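You operate a simulated robot arm through the tools that you are given. There is no shell and no other tool.

You are at the controls of a simulated robot arm. One attempt, no reset.

Task
Line up the wheel's white mark, tighten the hub knob and tap the white and blue pegs home.
Fine: use the yellow mallet, two taps or more a peg; lay it on the tilt board, loosen the hub knob; leave the other pegs proud.

Only the result counts: the job must be done as asked and must still hold three seconds after the hand-in. Knocking over, shifting, dropping, spilling or breaking anything else fails it.

Robot
A 7-joint arm with a two-finger parallel gripper, fixed in place. Base frame: the origin is on the floor under the middle of its stand, x ahead of it, y to its left, z up; the work surface is at about z = 89.2. Readings come in cm, rad, newtons and seconds.
With the tool pointing down near the work surface it reaches from about 20 to 74 cm from the base axis. Its first joint turns from -2.897 to 2.897 rad. Payload 1.57 kg.
The tool frame sits at the grasp point between the pads (the TCP): z along the fingers, y along the line on which they close. The tips reach 3 cm beyond it. The gripper opens to 11 cm. The fingers are 2.4 cm wide and 1.2 cm thick; the gripper's body (4.8 by 11.2 cm) begins 7.8 cm behind the TCP.
Orientation is that of the tool frame in the base frame, as [roll, pitch, yaw] about the fixed x, y, z axes, in that order (R = Rz(yaw) Ry(pitch) Rx(roll)). With the fingers straight down and closing along the base's y, the tool's x points along the base's -x, its y along +y and its z along -z.

Tools
- The arm moves only by the tool send_rows. Its argument "targets" is a list of rows, each a list of 3 entries, a list of its own where there are three numbers: the shift along the tool's x, y, z in cm, then the turn, a rotation vector about the tool's x, y, z in rad, then the opening, from 0 (shut) to 1 (fully open). In form: [[[x, y, z], [ax, ay, az], gripper], ...]. A call has 1 to 20 rows; each row is the pose to reach, as a shift and turn from the pose commanded when the call began, along the tool's axes at that moment. Each row takes 0.2 s and may step no farther than 5 cm and 0.15 rad from the row before; otherwise, or with a gripper value out of range, the whole call is refused. Where a pose cannot be reached the arm comes as near as it can. A force on the tool above 40 N (or 10 N above the force at the start of the call, whichever is more), or a blocked arm, ends the call early, and 0.2 s more pass. The fingers move at their own pace (about 4.5 cm/s each) and stop on an object; they squeeze with about 41 N. The grip force told is the motor's: it shows also when the fingers shut on nothing. Time passes only in rows, and 0.2 s behind the last, so rows that repeat a pose let the fingers close. It gives the time, the measured TCP pose, the force on the tool (base axes), the opening and the grip force at its end, in the units of the frame above (readings bear some noise), with the torque about the TCP (base axes, N m) and any sound that the robot's microphone picked up, and new pictures: "pictures" is both (left out), scene, wrist or none.
- Cameras (640 x 400 px; columns grow to the right, rows downward): "scene" is fixed at [21.43, -50.45, 170.07]; the picture's right is [1.00, -0.07, 0.00], its down [-0.03, -0.48, -0.88] and it looks along [0.06, 0.88, -0.48] (base axes); focal length 308 px, centre (320, 200). "wrist" rides on the gripper at [7, 1.6, -14.1] in the tool frame; the picture's right is [-0.23, 0.97, 0.00], its down [-0.86, -0.20, -0.48] and it looks along [-0.47, -0.11, 0.88] (tool axes); focal length 222 px, centre (320, 200). There is no depth. A picture from a camera that has moved, and an enlarged one, comes with that camera's place and axes in the base frame and with its lens. The place of the scene camera against the robot may be out by one fixed shift of up to 1.8 cm in any direction.
- move_column(by): slides the trunk up (or, below 0, down) by that many cm; the arm rides with it, the base frame stays. It gives what a move gives, with no picture.
- close_up(camera, box): a new picture of the part [left, top, right, bottom] of that camera's present view, enlarged. No time passes.
- sign_off(): hands the job in; it is judged then, once.

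Places have to be worked out from the pictures, the camera data and where the tool is seen. Open the gripper and draw the arm clear of the work before you hand the job in, unless the task says otherwise.

The tools are called after ">>>" as name(argument=value, ...) on one line, values as JSON. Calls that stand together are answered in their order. send_rows: Moves the arm, as the interface text tells. Its arguments: {"type":"object","properties":{"targets":{"type":"array","items":{"type":"array"}},"pictures":{"type":"string","enum":["both","scene","wrist","none"]}},"required":["targets"]} The other tools are called the same way: move_column (by) moves the trunk up or down; close_up (camera, box) takes an enlarged picture of a part of a camera's view; sign_off () hands the job in.

At the start:

```text
time_s: 0.0
tcp_pos: [25.65, 40.74, 126.88]
ee_rot: [3.141, 0.001, -3.141]
ft_force: [-0.3, 0.2, 0.3]
ft_torque: [-0.03, 0.0, -0.03]
gripper_width: 11.02
grasp_force: 0.0
trunk travel left (down, up): [-52.5, 6.5]
```

scene: 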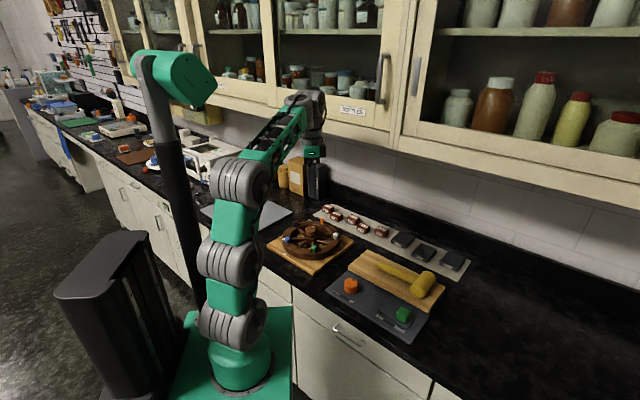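
wrist: 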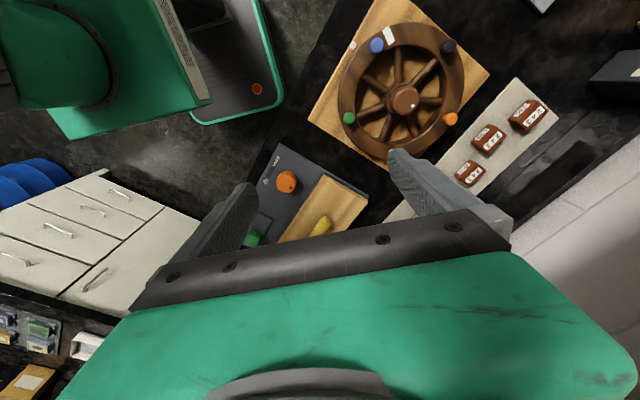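

The first pictures show a wheel with coloured pegs, a mallet lying on a wooden board and a panel with orange and green knobs. I take enlarged views to understand the layout before moving.

>>> close_up(camera="scene", box=[250, 190, 480, 334])

>>> close_up(camera="wrist", box=[240, 0, 560, 200])

>>> close_up(camera="scene", box=[265, 205, 361, 265])

>>> close_up(camera="wrist", box=[230, 130, 390, 250])

```text
2.78 times, centred on (365, 262) of scene
camera zoom: at [21.43, -50.45, 170.07], right [1.0, -0.07, 0.0], down [-0.03, -0.48, -0.88], along [0.06, 0.88, -0.48], focal length 856 px, centre (195, 28)
```

zoom: 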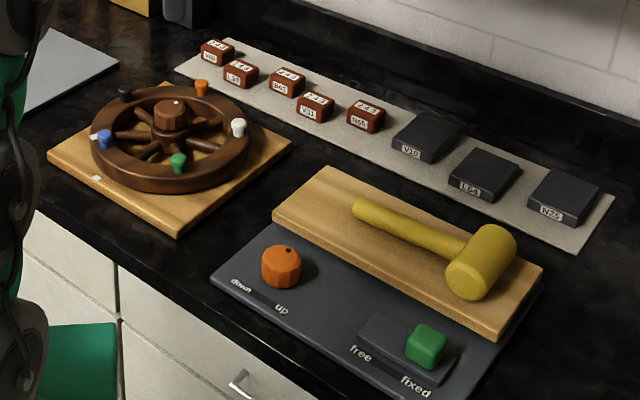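

```text
2.00 times, centred on (400, 100) of wrist
camera zoom: at [18.66, 42.49, 141.05], right [0.23, 0.97, 0.0], down [0.85, -0.2, 0.48], along [0.47, -0.11, -0.88], focal length 444 px, centre (160, 400)
```

zoom: 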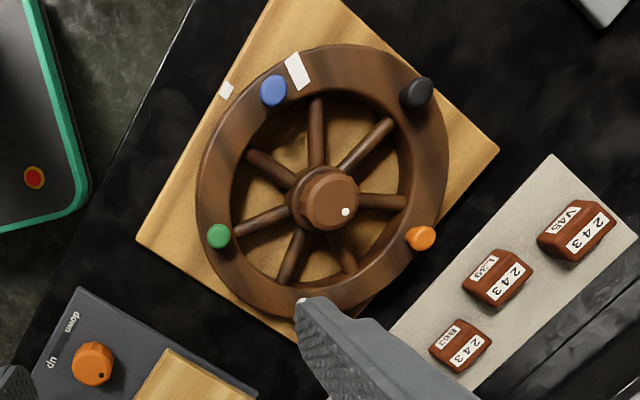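

```text
6.67 times, centred on (313, 235) of scene
camera zoom: at [21.43, -50.45, 170.07], right [1.0, -0.07, 0.0], down [-0.03, -0.48, -0.88], along [0.06, 0.88, -0.48], focal length 2054 px, centre (367, -33)
```

zoom: 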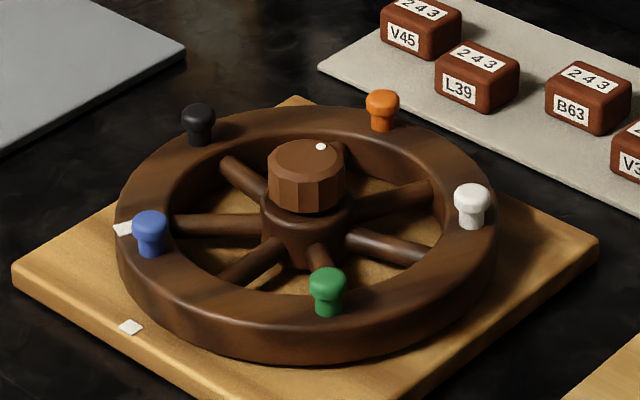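

```text
3.33 times, centred on (310, 190) of wrist
camera zoom: at [18.66, 42.49, 141.05], right [0.23, 0.97, 0.0], down [0.85, -0.2, 0.48], along [0.47, -0.11, -0.88], focal length 740 px, centre (353, 233)
```

zoom: 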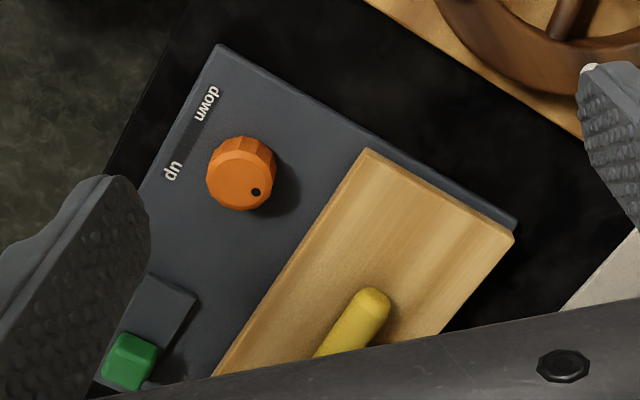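

The wheel's white mark sits by the blue peg, roughly 27° clockwise of the plate's white mark as seen from above, and the hub is near (25.4, 56.3). I move the hand over the panel to see the mallet and the tilt board better.

>>> send_rows(targets=[[[-3.8, -2.1, 0], [0, 0, 0], 1], [[-7.6, -4.2, 0], [0, 0, 0], 1], [[-11.4, -6.3, 0], [0, 0, 0], 1], [[-15.2, -8.4, 0], [0, 0, 0], 1], [[-19, -10.5, 0], [0, 0, 0], 1], [[-22.8, -12.6, 0], [0, 0, 0], 1], [[-26.35, -14.7, 0], [0, 0, 0], 1]])

```text
time_s: 1.6
tcp_pos: [52.31, 25.89, 126.92]
ee_rot: [-3.141, 0.001, 3.141]
ft_force: [0.4, -0.1, 0.2]
ft_torque: [0.03, 0.04, -0.04]
gripper_width: 10.99
grasp_force: 0.1
trunk travel left (down, up): [-52.5, 6.5]
camera wrist: at [45.28, 27.54, 141.2], right [0.23, 0.97, 0.0], down [0.86, -0.2, 0.48], along [0.47, -0.11, -0.88], focal length 222 px, centre (320, 200)
```

scene: 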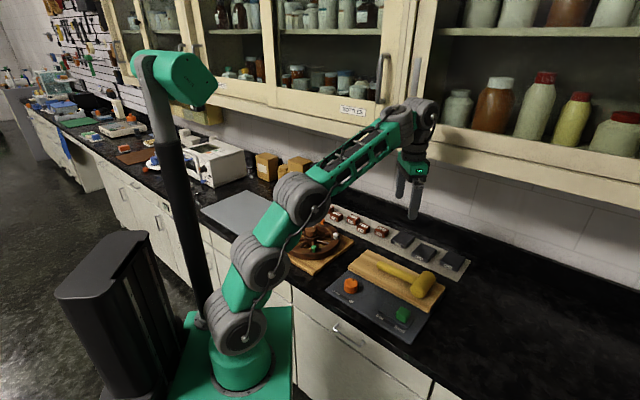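
wrist: 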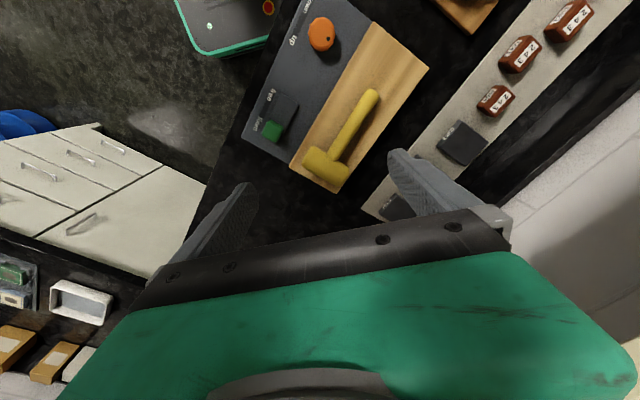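

The tilt board and the mallet are now in full view from above. I enlarge this to measure the mallet, knob dot and slider.

>>> close_up(camera="wrist", box=[230, 0, 440, 200])

>>> close_up(camera="wrist", box=[290, 80, 390, 200])

>>> close_up(camera="scene", box=[350, 245, 450, 310])

>>> close_up(camera="scene", box=[320, 260, 440, 340])

```text
2.00 times, centred on (335, 100) of wrist
camera zoom: at [45.28, 27.54, 141.2], right [0.23, 0.97, 0.0], down [0.86, -0.2, 0.48], along [0.47, -0.11, -0.88], focal length 444 px, centre (290, 400)
```

zoom: 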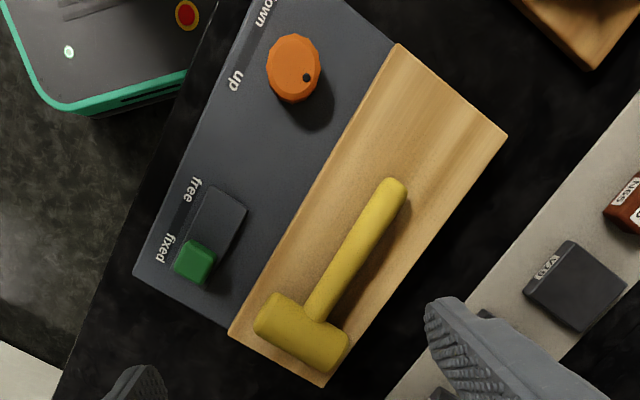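

```text
3.33 times, centred on (340, 140) of wrist
camera zoom: at [45.28, 27.54, 141.2], right [0.23, 0.97, 0.0], down [0.86, -0.2, 0.48], along [0.47, -0.11, -0.88], focal length 740 px, centre (253, 400)
```

zoom: 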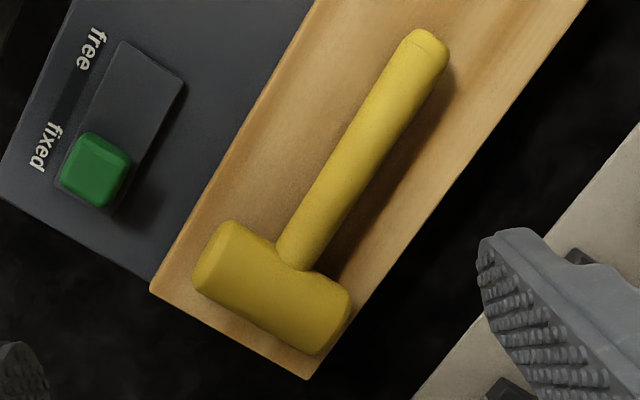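

```text
6.15 times, centred on (400, 278) of scene
camera zoom: at [21.43, -50.45, 170.07], right [1.0, -0.07, 0.0], down [-0.03, -0.48, -0.88], along [0.06, 0.88, -0.48], focal length 1896 px, centre (-172, -277)
```

zoom: 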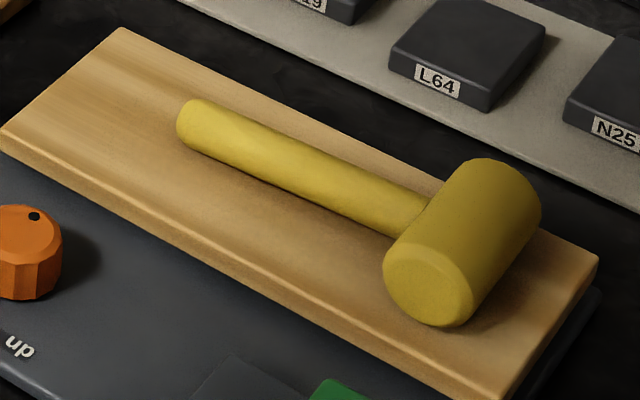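

```text
5.00 times, centred on (380, 300) of scene
camera zoom: at [21.43, -50.45, 170.07], right [1.0, -0.07, 0.0], down [-0.03, -0.48, -0.88], along [0.06, 0.88, -0.48], focal length 1540 px, centre (20, -300)
```

zoom: 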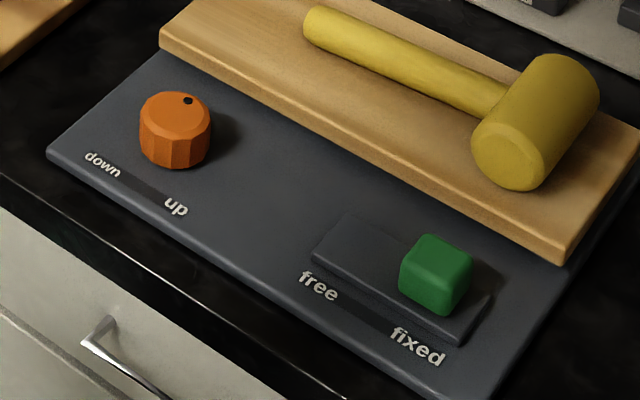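

The tilt board lies flat, "fixed" is set, and the mallet's handle runs from about (50.3, 36.6) to the head at about (62, 25). I go back over the wheel for a close measurement of the two white marks, spokes and the knob's dot.

>>> send_rows(targets=[[[3.14, 3.23, 1.3], [0, 0, 0], 1], [[6.29, 6.47, 2.6], [0, 0, 0], 1], [[9.43, 9.7, 4], [0, 0, 0], 1], [[12.58, 12.93, 5.3], [0, 0, 0], 1], [[15.7, 16.2, 6.7], [0, 0, 0], 1], [[18.87, 19.4, 8], [0, 0, 0], 1], [[22.0, 22.6, 9.3], [0, 0, 0], 1], [[25.2, 25.9, 10.6], [0, 0, 0], 1], [[28.3, 29.1, 12], [0, 0, 0], 1]])

```text
time_s: 3.6
tcp_pos: [23.78, 55.09, 114.8]
ee_rot: [-3.141, 0.0, -3.141]
ft_force: [-0.1, -1.0, 0.3]
ft_torque: [-0.03, -0.03, 0.04]
gripper_width: 10.98
grasp_force: 0.0
trunk travel left (down, up): [-52.5, 6.5]
camera wrist: at [16.7, 56.81, 129.02], right [0.23, 0.97, 0.0], down [0.85, -0.2, 0.48], along [0.47, -0.11, -0.88], focal length 222 px, centre (320, 200)
```

scene: 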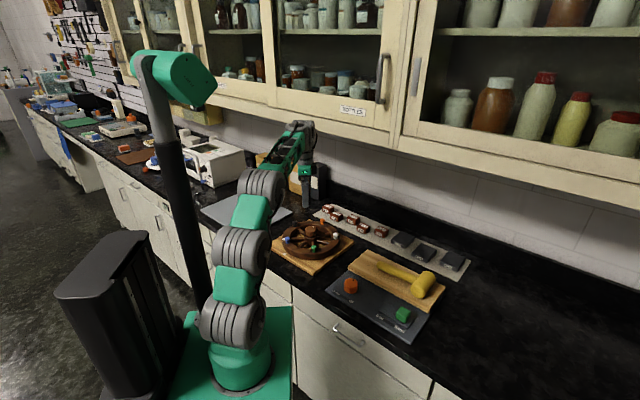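
wrist: 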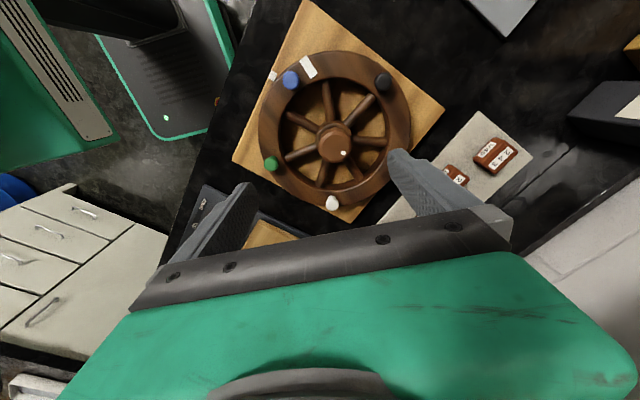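

The wheel is in full view from above. I enlarge it to measure angles.

>>> close_up(camera="wrist", box=[225, 10, 445, 230])

>>> close_up(camera="scene", box=[265, 205, 361, 265])

```text
1.82 times, centred on (335, 120) of wrist
camera zoom: at [16.7, 56.81, 129.02], right [0.23, 0.97, 0.0], down [0.85, -0.2, 0.48], along [0.47, -0.11, -0.88], focal length 404 px, centre (293, 346)
```

zoom: 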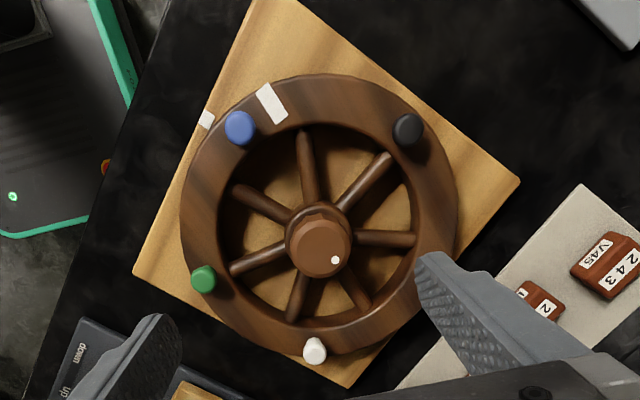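

```text
6.67 times, centred on (313, 235) of scene
camera zoom: at [21.43, -50.45, 170.07], right [1.0, -0.07, 0.0], down [-0.03, -0.48, -0.88], along [0.06, 0.88, -0.48], focal length 2054 px, centre (367, -33)
```

zoom: 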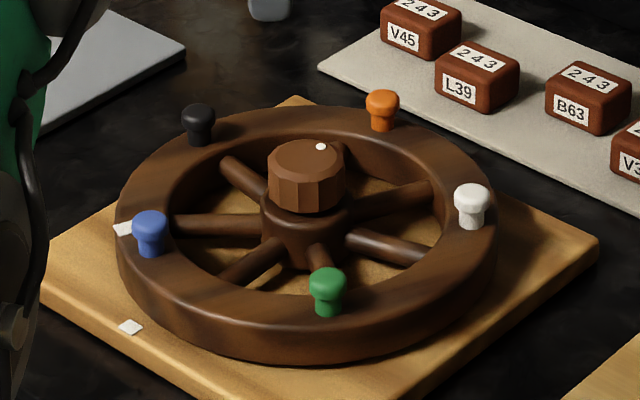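

From two views the hub centre is at about (25.5, 56.9), knob top at z≈96.6, rim top z≈93.8, plate top z≈90.3; the wheel mark is at 187.5° and the plate mark at 212.8°, so the wheel must turn about 25° counter-clockwise. I will straddle the spoke at about -28° with partly open fingers, and first hover above it.

>>> send_rows(targets=[[[-1.7, -0.23, 2.7], [0, 0, 0.122], 0.31], [[-3.45, -0.47, 5.45], [0, 0, 0.244], 0.31], [[-5.2, -0.7, 8.1], [0, 0, 0.366], 0.31], [[-6.9, -0.94, 9.9], [0, 0, 0.489], 0.31], [[-6.9, -0.94, 9.9], [0, 0, 0.489], 0.31], [[-6.9, -0.94, 9.9], [0, 0, 0.489], 0.31]])

```text
time_s: 5.0
tcp_pos: [30.68, 54.05, 105.03]
ee_rot: [3.141, 0.002, 2.654]
ft_force: [-0.6, -0.3, -0.1]
ft_torque: [-0.01, 0.02, 0.01]
gripper_width: 3.41
grasp_force: 0.0
trunk travel left (down, up): [-52.5, 6.5]
camera wrist: at [25.24, 58.79, 119.19], right [0.66, 0.75, 0.0], down [0.66, -0.58, 0.48], along [0.36, -0.32, -0.88], focal length 222 px, centre (320, 200)
```

scene: 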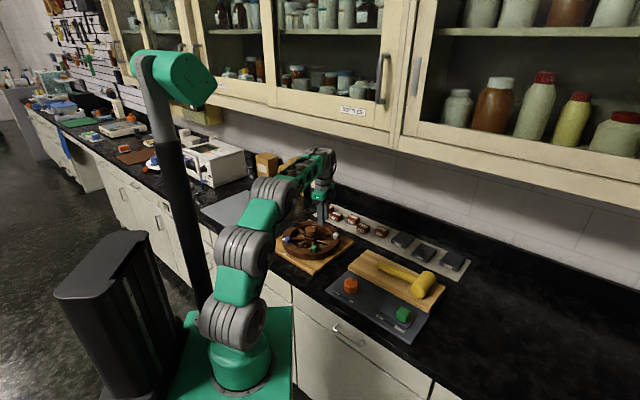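
wrist: 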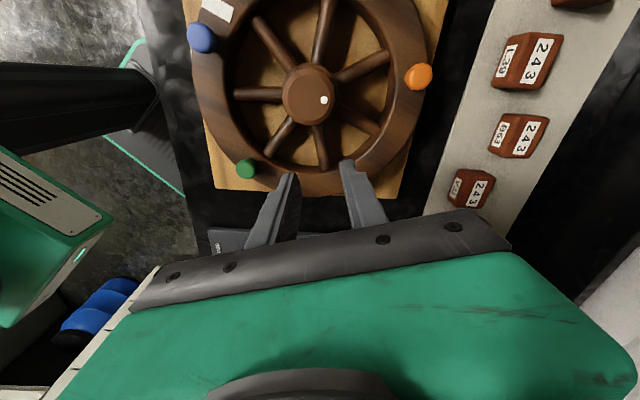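

The spoke lies midway between the two fingertips in the wrist view, as computed. I lower so that the tips sit about 1 cm above the plate, on both sides of the spoke.

>>> send_rows(targets=[[[0, 0, 4], [0, 0, 0], 0.31], [[0, 0, 7.5], [0, 0, 0], 0.31], [[0, 0, 9.5], [0, 0, 0], 0.31], [[0, 0, 10.6], [0, 0, 0], 0.31]])

```text
time_s: 5.9
tcp_pos: [30.82, 54.42, 96.5]
ee_rot: [3.115, 0.0, 2.649]
ft_force: [1.7, -6.5, 16.1]
ft_torque: [-0.68, 0.19, 0.29]
gripper_width: 3.94
grasp_force: 2.7
trunk travel left (down, up): [-52.5, 6.5]
stopped in row 4: the force on the tool passed its limit at 48 N (the readings are from after the stop); the commanded pose is now the measured one
camera wrist: at [25.34, 58.88, 110.7], right [0.66, 0.75, 0.02], down [0.65, -0.59, 0.47], along [0.37, -0.3, -0.88], focal length 222 px, centre (320, 200)
```

scene: 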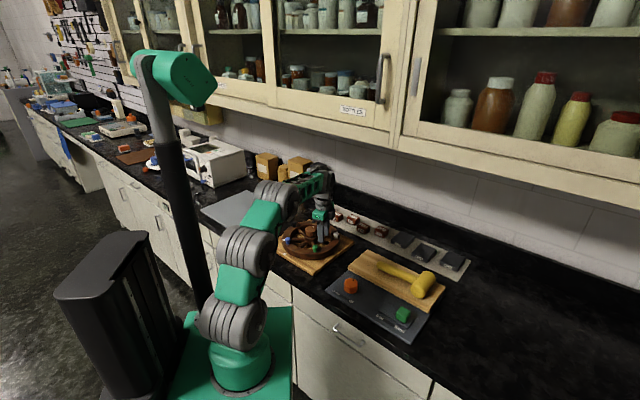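
wrist: 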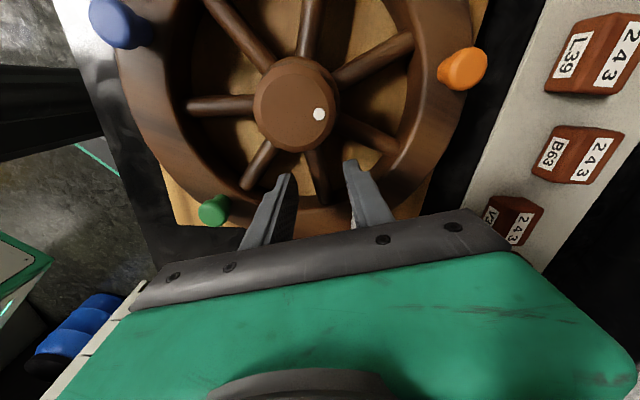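

The descent stopped at TCP z≈96.5 with an upward force; the torque points to the left finger, near (29.3, 51.4). I enlarge the wrist and scene views to see what it touches.

>>> close_up(camera="wrist", box=[200, 60, 440, 260])

>>> close_up(camera="scene", box=[270, 185, 366, 275])

```text
2.00 times, centred on (320, 160) of wrist
camera zoom: at [25.34, 58.88, 110.7], right [0.66, 0.75, 0.02], down [0.65, -0.59, 0.47], along [0.37, -0.3, -0.88], focal length 444 px, centre (320, 280)
```

zoom: 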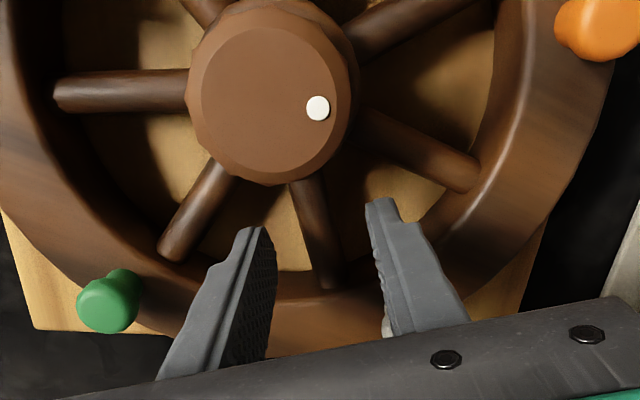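

```text
4.44 times, centred on (318, 230) of scene
camera zoom: at [21.43, -50.45, 170.07], right [1.0, -0.07, 0.0], down [-0.03, -0.48, -0.88], along [0.06, 0.88, -0.48], focal length 1369 px, centre (329, 67)
```

zoom: 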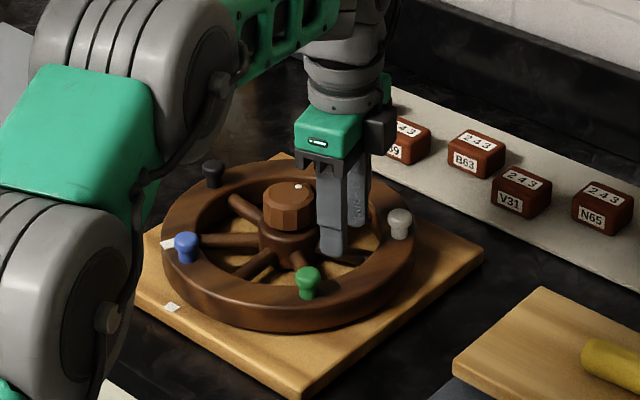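

The tips stopped right at rim-top height, although the spoke gap looks open, so the wheel seems solid to contact there. I lift off, square up the small tilt and will instead turn the wheel by straddling the white peg above the rim.

>>> send_rows(targets=[[[0, 0, -1.5], [0.0133, 0, 0], 0.31], [[0, 0, -4.5], [0.0266, 0, 0], 0.31], [[0, 0, -7.5], [0.0266, 0, 0], 0.31]])

```text
time_s: 6.7
tcp_pos: [30.24, 54.22, 103.66]
ee_rot: [-3.133, 0.0, 2.653]
ft_force: [-1.0, -0.1, 0.8]
ft_torque: [-0.01, 0.01, -0.02]
gripper_width: 3.41
grasp_force: 0.0
trunk travel left (down, up): [-52.5, 6.5]
camera wrist: at [25.0, 59.07, 117.9], right [0.66, 0.75, -0.01], down [0.66, -0.57, 0.48], along [0.36, -0.32, -0.88], focal length 222 px, centre (320, 200)
```

scene: 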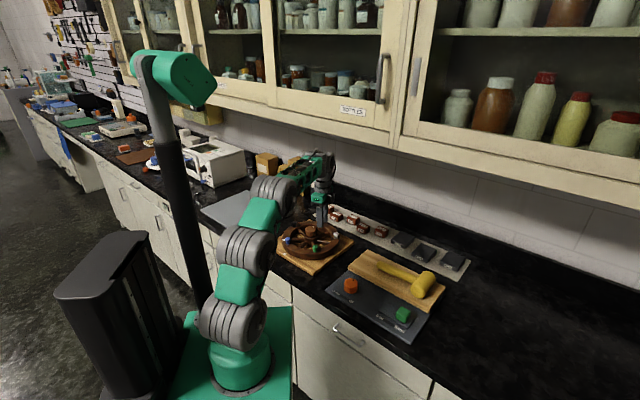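
wrist: 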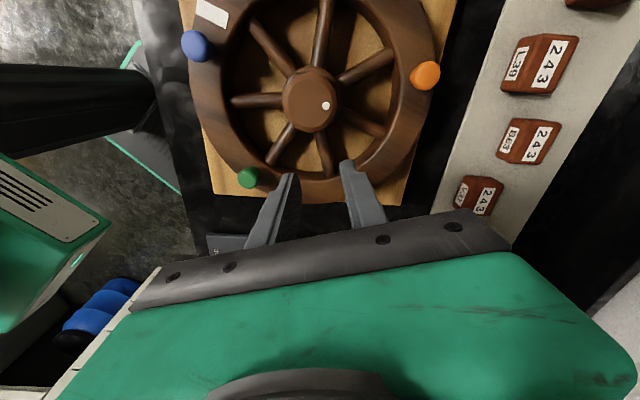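

The hand is clear and the wheel has not moved. I shift over the white peg at about (35.4, 54.6), turning so that the fingers close along the rim's tangent there.

>>> send_rows(targets=[[[-2.2, 1.4, 0], [-0.004, 0, -0.129], 0.31], [[-4.37, 2.75, 0], [-0.008, 0, -0.258], 0.31], [[-4.37, 2.75, 0], [-0.008, 0, -0.258], 0.31], [[-4.37, 2.75, 0], [-0.008, 0, -0.258], 0.31]])

```text
time_s: 7.7
tcp_pos: [35.78, 54.66, 103.86]
ee_rot: [3.141, 0.0, 2.912]
ft_force: [0.2, 0.0, -0.1]
ft_torque: [0.0, 0.01, 0.02]
gripper_width: 3.4
grasp_force: 0.1
trunk travel left (down, up): [-52.5, 6.5]
camera wrist: at [29.32, 57.86, 118.0], right [0.44, 0.9, 0.0], down [0.79, -0.39, 0.48], along [0.43, -0.21, -0.88], focal length 222 px, centre (320, 200)
```

scene: 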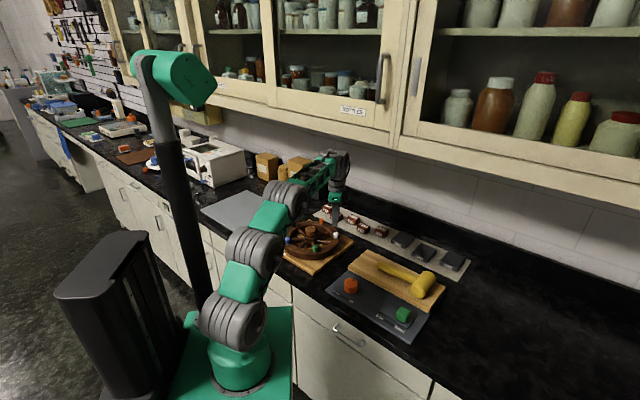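
wrist: 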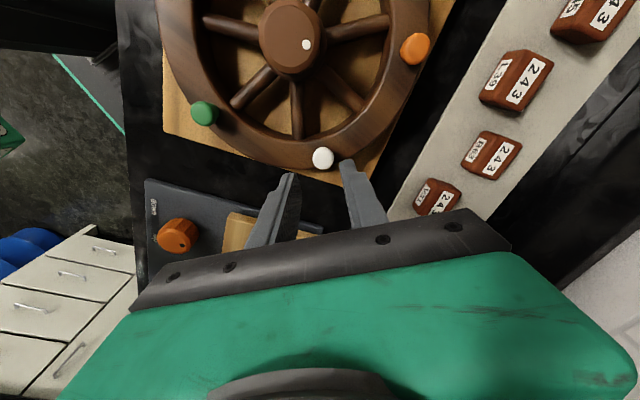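

The white peg is almost exactly under the TCP (about 0.3 cm further along the closing axis); the earlier touch seems to have nudged the wheel about 3° in the wanted direction. I widen to 4 cm and lower around the peg, keeping the tips just above the rim.

>>> send_rows(targets=[[[0, 0.28, 1.5], [0, 0, 0], 0.365], [[0, 0.28, 3.5], [0, 0, 0], 0.365], [[0, 0.28, 5.2], [0, 0, 0], 0.365], [[0, 0.28, 6.2], [0, 0, 0], 0.365], [[0, 0.28, 6.2], [0, 0, 0], 0.365]])

```text
time_s: 8.9
tcp_pos: [36.02, 55.07, 97.54]
ee_rot: [3.141, -0.003, 2.91]
ft_force: [-0.6, 0.1, 0.2]
ft_torque: [-0.03, 0.0, 0.0]
gripper_width: 4.01
grasp_force: 0.1
trunk travel left (down, up): [-52.5, 6.5]
camera wrist: at [29.53, 58.3, 111.73], right [0.44, 0.9, 0.0], down [0.79, -0.39, 0.48], along [0.43, -0.21, -0.88], focal length 222 px, centre (320, 200)
```

scene: 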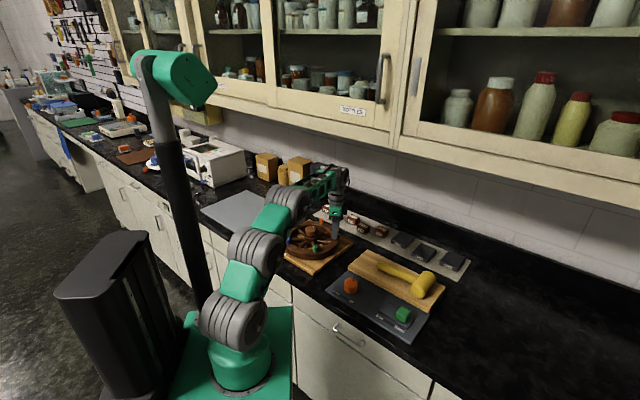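
wrist: 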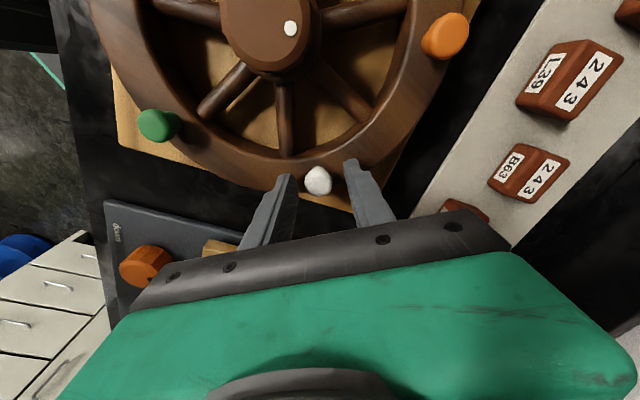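

The peg stands between the fingers with the tips just above the rim. I swing the hand slowly counter-clockwise about the hub by 20° so the left finger pushes the peg round.

>>> send_rows(targets=[[[0.04, 0.53, 0], [0, 0, -0.05], 0.365], [[0.106, 1.05, 0], [0, 0, -0.1], 0.365], [[0.2, 1.57, 0], [0, 0, -0.15], 0.365], [[0.32, 2.09, 0], [0, 0, -0.2], 0.365], [[0.46, 2.6, 0], [0, 0, -0.25], 0.365], [[0.63, 3.1, 0], [0, 0, -0.3], 0.365], [[0.82, 3.59, 0], [0, 0, -0.35], 0.365]])

>>> close_up(camera="scene", box=[265, 205, 361, 265])

```text
time_s: 10.5
tcp_pos: [35.94, 58.61, 97.33]
ee_rot: [3.142, 0.001, -3.022]
ft_force: [-0.8, -0.1, -1.0]
ft_torque: [0.0, -0.01, -0.02]
gripper_width: 4.02
grasp_force: 0.5
trunk travel left (down, up): [-52.5, 6.5]
camera wrist: at [28.79, 59.46, 111.58], right [0.11, 0.99, 0.0], down [0.87, -0.1, 0.48], along [0.47, -0.05, -0.88], focal length 222 px, centre (320, 200)
```

scene: 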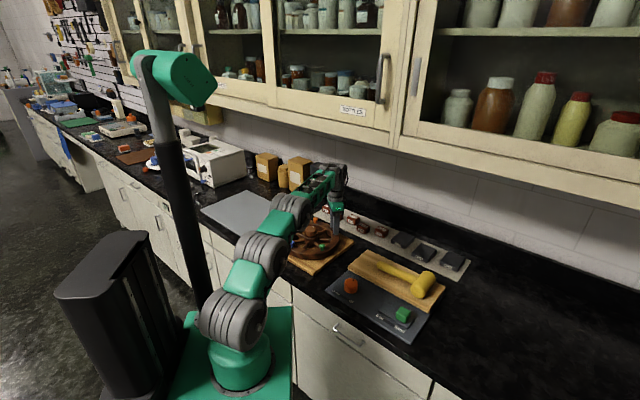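
wrist: 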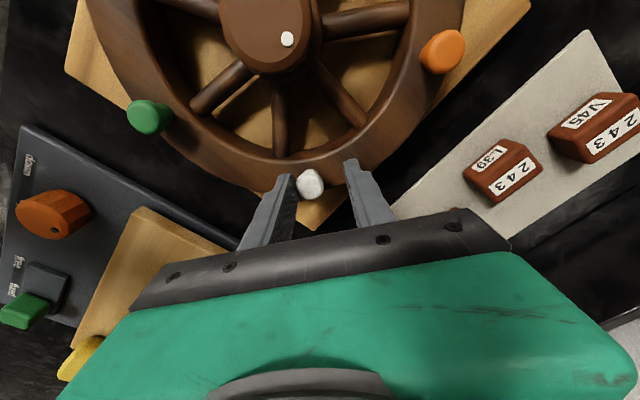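

```text
6.67 times, centred on (313, 235) of scene
camera zoom: at [21.43, -50.45, 170.07], right [1.0, -0.07, 0.0], down [-0.03, -0.48, -0.88], along [0.06, 0.88, -0.48], focal length 2054 px, centre (367, -33)
```

zoom: 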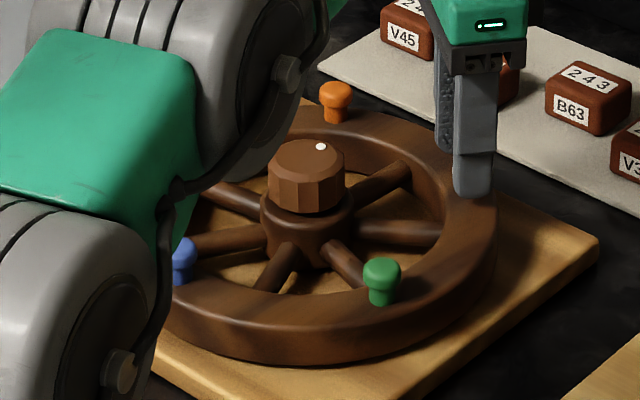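

The peg moved with the finger: white peg now at about 4.7°, so roughly 7° remain. I push 5° more, back the finger off the peg and lift to look.

>>> send_rows(targets=[[[0.03, 0.47, 0], [0, 0, -0.045], 0.365], [[0.08, 0.94, 0], [0, 0, -0.09], 0.365], [[0.08, 0.94, 0], [0, 0, -0.09], 0.365], [[0.04, 0.55, 0], [0, 0, -0.055], 0.365], [[0.04, 0.55, -2], [0, 0, -0.055], 0.365], [[0.04, 0.55, -6], [0, 0, -0.055], 0.365], [[0.04, 0.55, -10], [0, 0, -0.055], 0.365]])

```text
time_s: 12.1
tcp_pos: [35.56, 58.98, 106.88]
ee_rot: [3.141, -0.003, -2.968]
ft_force: [0.7, -0.6, -0.2]
ft_torque: [0.03, 0.02, -0.02]
gripper_width: 4.04
grasp_force: 0.1
out of reach, approached as far as the arm can: row 7
trunk travel left (down, up): [-52.5, 6.5]
camera wrist: at [28.43, 59.49, 121.21], right [0.06, 1.0, 0.0], down [0.88, -0.05, 0.48], along [0.48, -0.03, -0.88], focal length 222 px, centre (320, 200)
```

scene: 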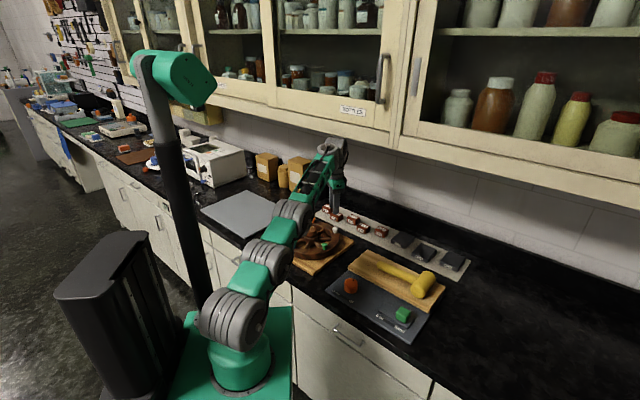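
wrist: 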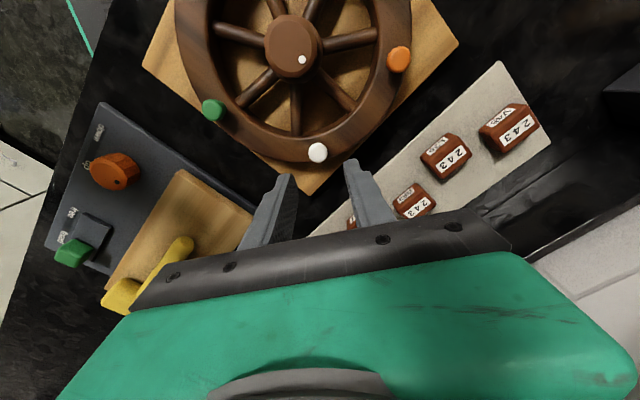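

The arm reached the edge of its reach when lifting there. I move back to the viewing pose above the wheel to check the marks.

>>> send_rows(targets=[[[3.1, -0.45, -2], [0, 0, 0.044], 0.365], [[6.2, -0.9, -4], [0, 0, 0.087], 0.365], [[9.3, -1.35, -6], [0, 0, 0.13], 0.365], [[12.3, -1.8, -8], [0, 0, 0.174], 0.365], [[12.3, -1.8, -8], [0, 0, 0.174], 0.365]])

>>> close_up(camera="wrist", box=[225, 10, 445, 230])

>>> close_up(camera="scene", box=[265, 205, 361, 265])

```text
time_s: 13.3
tcp_pos: [24.03, 54.91, 115.05]
ee_rot: [-3.141, -0.002, 3.141]
ft_force: [0.6, 0.4, 0.5]
ft_torque: [0.03, 0.01, -0.01]
gripper_width: 4.02
grasp_force: 0.2
trunk travel left (down, up): [-52.5, 6.5]
camera wrist: at [17.03, 56.67, 129.27], right [0.23, 0.97, 0.0], down [0.86, -0.2, 0.48], along [0.46, -0.11, -0.88], focal length 222 px, centre (320, 200)
```

scene: 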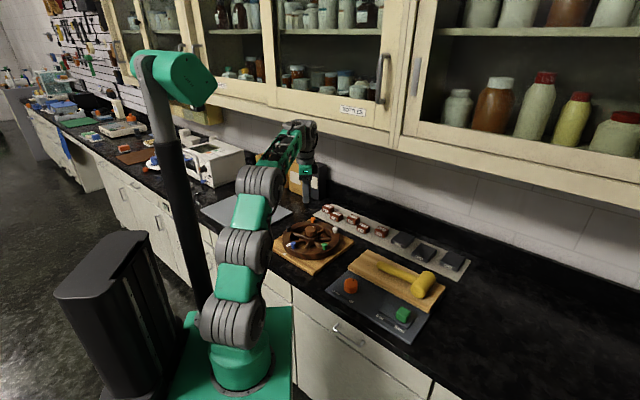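
wrist: 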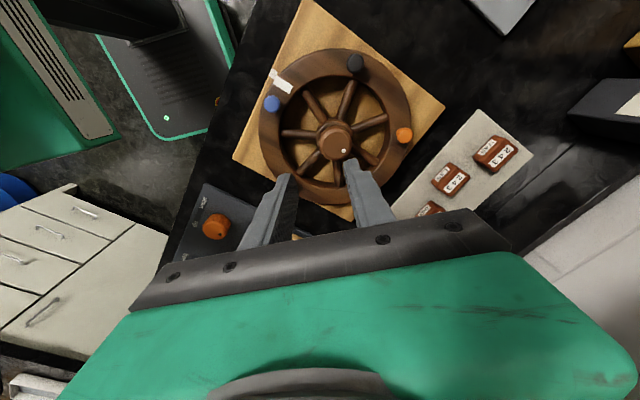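

```text
1.82 times, centred on (335, 120) of wrist
camera zoom: at [17.03, 56.67, 129.27], right [0.23, 0.97, 0.0], down [0.86, -0.2, 0.48], along [0.46, -0.11, -0.88], focal length 404 px, centre (293, 346)
```

zoom: 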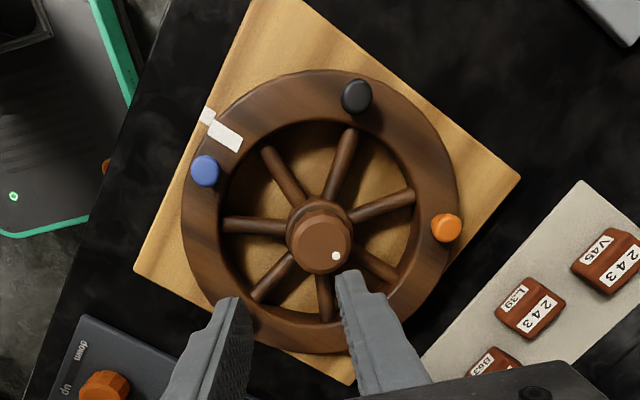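

```text
6.67 times, centred on (313, 235) of scene
camera zoom: at [21.43, -50.45, 170.07], right [1.0, -0.07, 0.0], down [-0.03, -0.48, -0.88], along [0.06, 0.88, -0.48], focal length 2054 px, centre (367, -33)
```

zoom: 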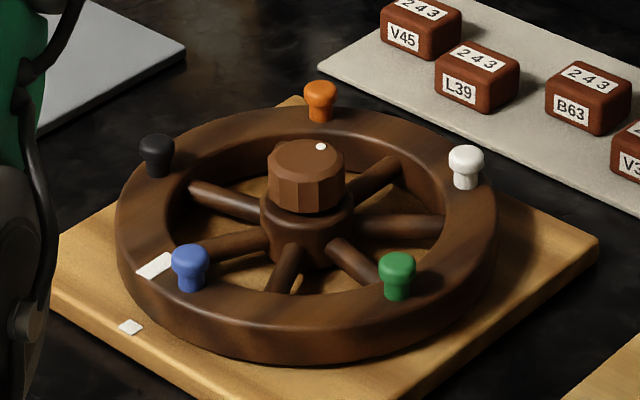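

The wheel's mark is now nearly in line with the plate's mark, perhaps 1–2° short. I zoom closely on both marks to judge the remaining error.

>>> close_up(camera="wrist", box=[255, 50, 319, 114])

>>> close_up(camera="scene", box=[270, 225, 334, 265])

>>> close_up(camera="wrist", box=[250, 40, 420, 200])

```text
6.25 times, centred on (287, 82) of wrist
camera zoom: at [17.03, 56.67, 129.27], right [0.23, 0.97, 0.0], down [0.86, -0.2, 0.48], along [0.46, -0.11, -0.88], focal length 1388 px, centre (526, 938)
```

zoom: 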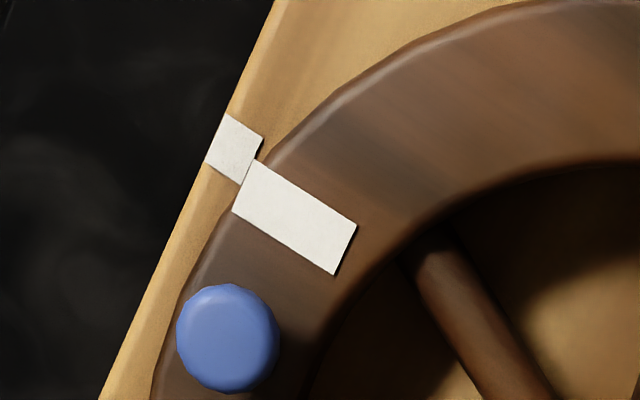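

```text
10.00 times, centred on (302, 245) of scene
camera zoom: at [21.43, -50.45, 170.07], right [1.0, -0.07, 0.0], down [-0.03, -0.48, -0.88], along [0.06, 0.88, -0.48], focal length 3081 px, centre (500, -250)
```

zoom: 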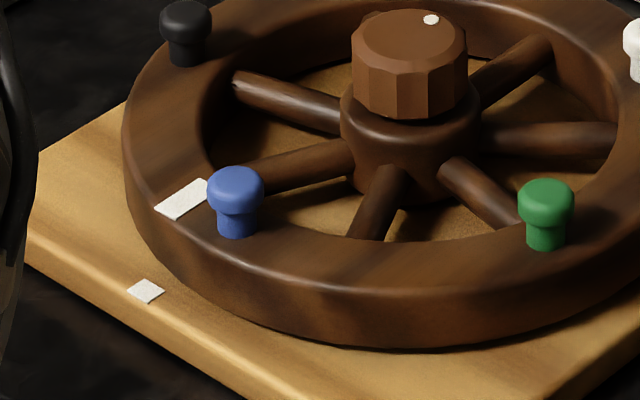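

```text
2.50 times, centred on (335, 120) of wrist
camera zoom: at [17.03, 56.67, 129.27], right [0.23, 0.97, 0.0], down [0.86, -0.2, 0.48], along [0.46, -0.11, -0.88], focal length 555 px, centre (282, 400)
```

zoom: 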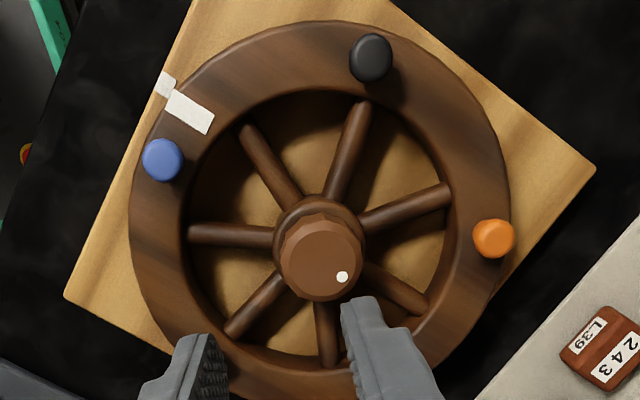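

Both marks form one strip: parallel to each other and lined up within about 1°. Next I go over the hub knob at (25.65, 56.9), with the hand pre-turned counter-clockwise so that there is room to turn it clockwise.

>>> send_rows(targets=[[[-0.4, 0.5, 3], [0, 0, -0.125], 0.73], [[-0.8, 1.0, 6], [0, 0, -0.25], 0.73], [[-1.2, 1.5, 9], [0, 0, -0.375], 0.73], [[-1.62, 1.99, 11], [0, 0, -0.5], 0.73], [[-1.62, 1.99, 11], [0, 0, -0.5], 0.73]])

>>> close_up(camera="wrist", box=[200, 0, 460, 220])

```text
time_s: 14.5
tcp_pos: [25.62, 56.96, 104.35]
ee_rot: [3.138, 0.0, -2.641]
ft_force: [-0.4, 0.6, -0.5]
ft_torque: [0.01, 0.01, 0.0]
gripper_width: 8.05
grasp_force: 0.1
trunk travel left (down, up): [-52.5, 6.5]
camera wrist: at [18.74, 55.03, 118.65], right [-0.27, 0.96, 0.0], down [0.85, 0.24, 0.48], along [0.46, 0.13, -0.88], focal length 222 px, centre (320, 200)
```

scene: 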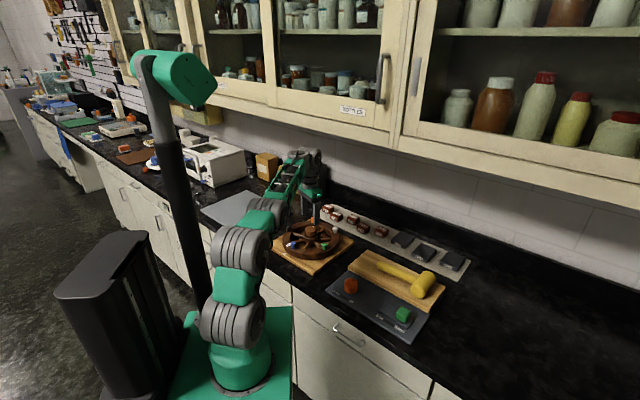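
wrist: 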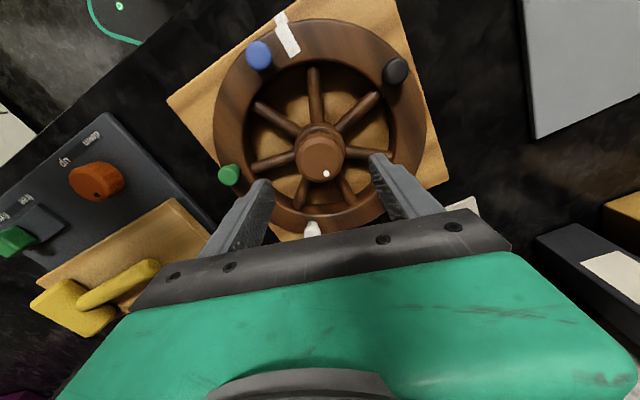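

```text
1.82 times, centred on (330, 110) of wrist
camera zoom: at [18.74, 55.03, 118.65], right [-0.27, 0.96, 0.0], down [0.85, 0.24, 0.48], along [0.46, 0.13, -0.88], focal length 404 px, centre (302, 364)
```

zoom: 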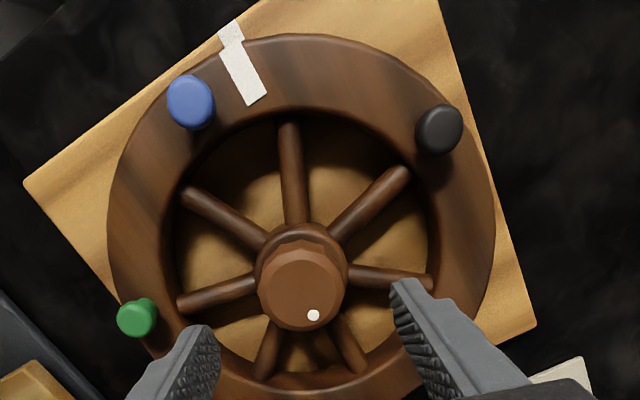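

The knob is centred between the fingers. I lower to TCP z≈97.7, keeping the tips above the hub collar.

>>> send_rows(targets=[[[0.15, 0, 3], [0, 0, 0], 0.73], [[0.15, 0, 5.5], [0, 0, 0], 0.73], [[0.15, 0, 6.6], [0, 0, 0], 0.73], [[0.15, 0, 6.6], [0, 0, 0], 0.73]], pictures="wrist")

```text
time_s: 15.5
tcp_pos: [25.41, 56.99, 97.74]
ee_rot: [-3.141, 0.001, -2.643]
ft_force: [-0.5, 0.5, -0.7]
ft_torque: [-0.03, 0.0, 0.0]
gripper_width: 8.02
grasp_force: 0.0
out of reach, approached as far as the arm can: row 2
trunk travel left (down, up): [-52.5, 6.5]
camera wrist: at [18.44, 55.13, 111.91], right [-0.27, 0.96, 0.0], down [0.85, 0.23, 0.48], along [0.46, 0.13, -0.88], focal length 222 px, centre (320, 200)
```

wrist: 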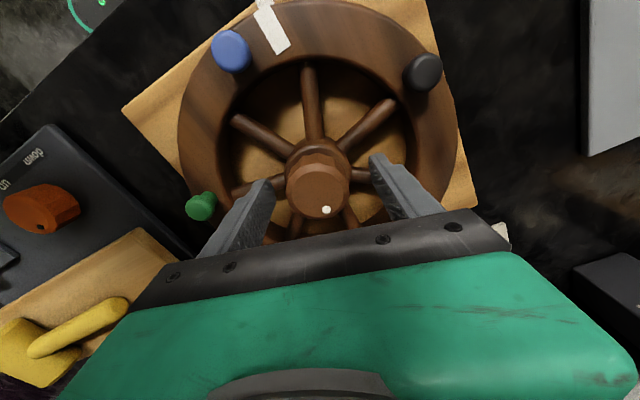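

The fingers straddle the knob. I close on it and read the force before turning.

>>> send_rows(targets=[[[0, 0, 0], [0, 0, 0], 0.4], [[0, 0, 0], [0, 0, 0], 0.2], [[0, 0, 0], [0, 0, 0], 0.0], [[0, 0, 0], [0, 0, 0], 0.0]], pictures="wrist")

```text
time_s: 16.5
tcp_pos: [25.47, 56.76, 97.76]
ee_rot: [-3.141, -0.002, -2.645]
ft_force: [5.8, -18.8, 0.2]
ft_torque: [-0.8, 0.12, -0.13]
gripper_width: 4.65
grasp_force: 27.9
trunk travel left (down, up): [-52.5, 6.5]
camera wrist: at [18.59, 54.92, 111.93], right [-0.26, 0.96, 0.0], down [0.85, 0.23, 0.48], along [0.46, 0.13, -0.88], focal length 222 px, centre (320, 200)
```

wrist: 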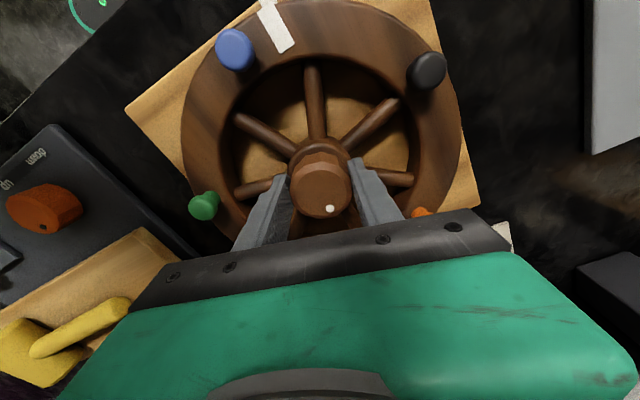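

The knob is gripped at 4.65 cm, with about 19 N sideways since the hand sits some 0.24 cm off centre. I shift to relieve that and begin turning the knob clockwise by 0.4 rad.

>>> send_rows(targets=[[[0, -0.22, 0], [0, 0, 0], 0.0], [[0, -0.22, 0], [0, 0, 0.1], 0.0], [[0, -0.22, 0], [0, 0, 0.2], 0.0], [[0, -0.22, 0], [0, 0, 0.3], 0.0], [[0, -0.22, 0], [0, 0, 0.4], 0.0]], pictures="wrist")

```text
time_s: 17.7
tcp_pos: [25.46, 56.86, 97.69]
ee_rot: [-3.141, -0.001, -3.042]
ft_force: [7.1, 5.5, -5.1]
ft_torque: [0.71, -0.89, 0.03]
gripper_width: 4.63
grasp_force: 44.7
trunk travel left (down, up): [-52.5, 6.5]
camera wrist: at [18.34, 57.86, 111.92], right [0.13, 0.99, 0.0], down [0.87, -0.11, 0.48], along [0.47, -0.06, -0.88], focal length 222 px, centre (320, 200)
```

wrist: 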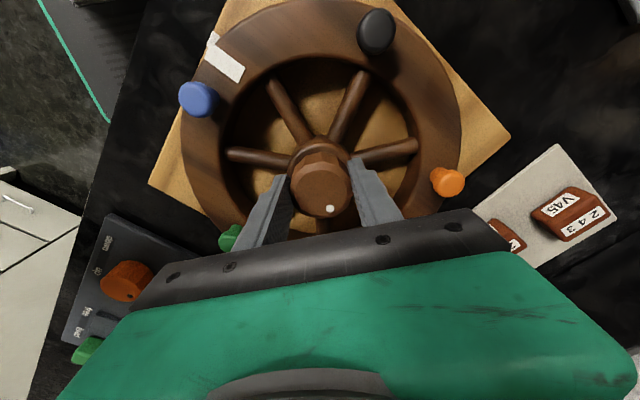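

The knob's dot turned together with the gripper and the wheel mark stayed put, with little resisting torque so far. I keep turning clockwise.

>>> send_rows(targets=[[[0, 0, 0], [0, 0, 0.12], 0.0], [[0, 0, 0], [0, 0, 0.24], 0.0], [[0, 0, 0], [0, 0, 0.36], 0.0], [[0, 0, 0], [0, 0, 0.48], 0.0], [[0, 0, 0], [0, 0, 0.6], 0.0]], pictures="wrist")

```text
time_s: 18.9
tcp_pos: [25.47, 57.19, 97.73]
ee_rot: [3.14, -0.003, 2.643]
ft_force: [11.3, 36.7, 6.6]
ft_torque: [0.73, -0.26, 0.13]
gripper_width: 4.64
grasp_force: 44.3
trunk travel left (down, up): [-52.5, 6.5]
camera wrist: at [20.14, 61.88, 111.93], right [0.67, 0.75, 0.0], down [0.65, -0.59, 0.48], along [0.36, -0.32, -0.88], focal length 222 px, centre (320, 200)
```

wrist: 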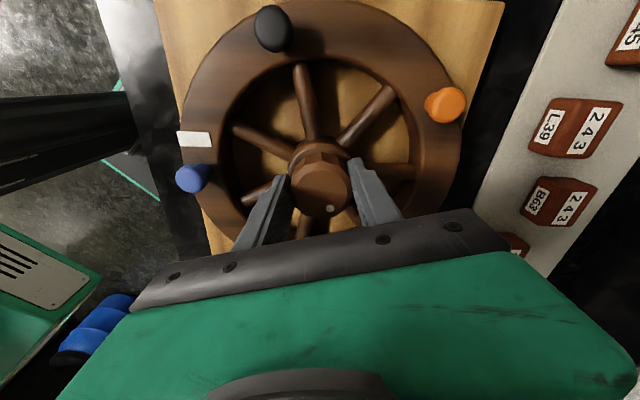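

The knob has turned about 1 rad clockwise, but sideways force has built to 37 N because my turning centre was off; the fits of both grips put the knob axis at about (26.0, 57.05). I recentre on that and go on turning.

>>> send_rows(targets=[[[-0.15, 0.22, 0], [0, 0, 0], 0.0], [[-0.3, 0.42, 0], [0, 0, 0], 0.0], [[-0.3, 0.42, 0], [0, 0, 0.0], 0.0]], pictures="none")

```text
time_s: 19.7
tcp_pos: [25.58, 57.09, 97.57]
ee_rot: [3.141, -0.003, 2.644]
ft_force: [-17.9, 29.3, 21.6]
ft_torque: [0.97, 0.6, 0.05]
gripper_width: 4.65
grasp_force: 44.6
trunk travel left (down, up): [-52.5, 6.5]
```

The added sideways load is stick friction from the earlier grip, so I open a little, let the hand settle at the knob axis, and grip again.

>>> send_rows(targets=[[[0, 0, 0], [0, 0, 0], 0.55], [[0, 0, 0], [0, 0, 0], 0.55], [[0, 0, 0], [0, 0, 0], 0.55]], pictures="wrist")

>>> close_up(camera="wrist", box=[160, 60, 440, 240])

```text
time_s: 20.5
tcp_pos: [25.89, 56.97, 97.57]
ee_rot: [3.141, 0.001, 2.641]
ft_force: [-0.1, -0.1, 0.7]
ft_torque: [-0.02, 0.04, 0.01]
gripper_width: 6.04
grasp_force: 0.1
trunk travel left (down, up): [-52.5, 6.5]
camera wrist: at [20.57, 61.69, 111.75], right [0.67, 0.74, 0.0], down [0.65, -0.59, 0.48], along [0.36, -0.32, -0.88], focal length 222 px, centre (320, 200)
```

wrist: 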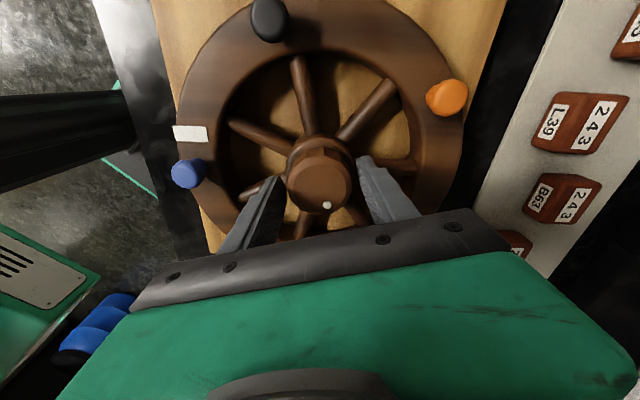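

```text
2.22 times, centred on (300, 150) of wrist
camera zoom: at [20.57, 61.69, 111.75], right [0.67, 0.74, 0.0], down [0.65, -0.59, 0.48], along [0.36, -0.32, -0.88], focal length 494 px, centre (364, 311)
```

zoom: 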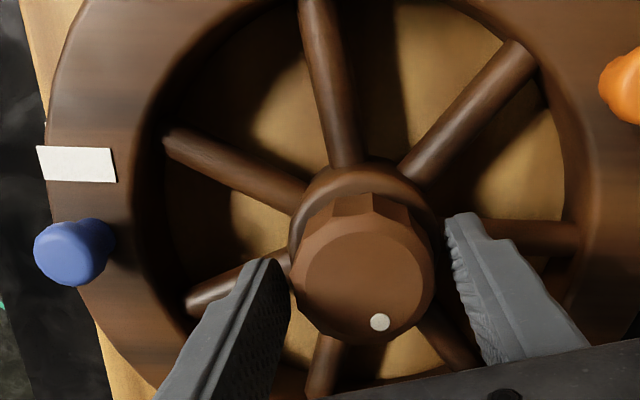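

The grip force is released and the knob sits centred. I grip again here and continue clockwise.

>>> send_rows(targets=[[[0, 0, 0], [0, 0, 0], 0.2], [[0, 0, 0], [0, 0, 0], 0.0], [[0, 0, 0], [0, 0, 0], 0.0]], pictures="none")

```text
time_s: 21.3
tcp_pos: [26.01, 56.92, 97.55]
ee_rot: [3.141, 0.0, 2.641]
ft_force: [1.5, -3.0, -1.5]
ft_torque: [-0.07, -0.13, 0.01]
gripper_width: 4.69
grasp_force: 29.8
trunk travel left (down, up): [-52.5, 6.5]
```

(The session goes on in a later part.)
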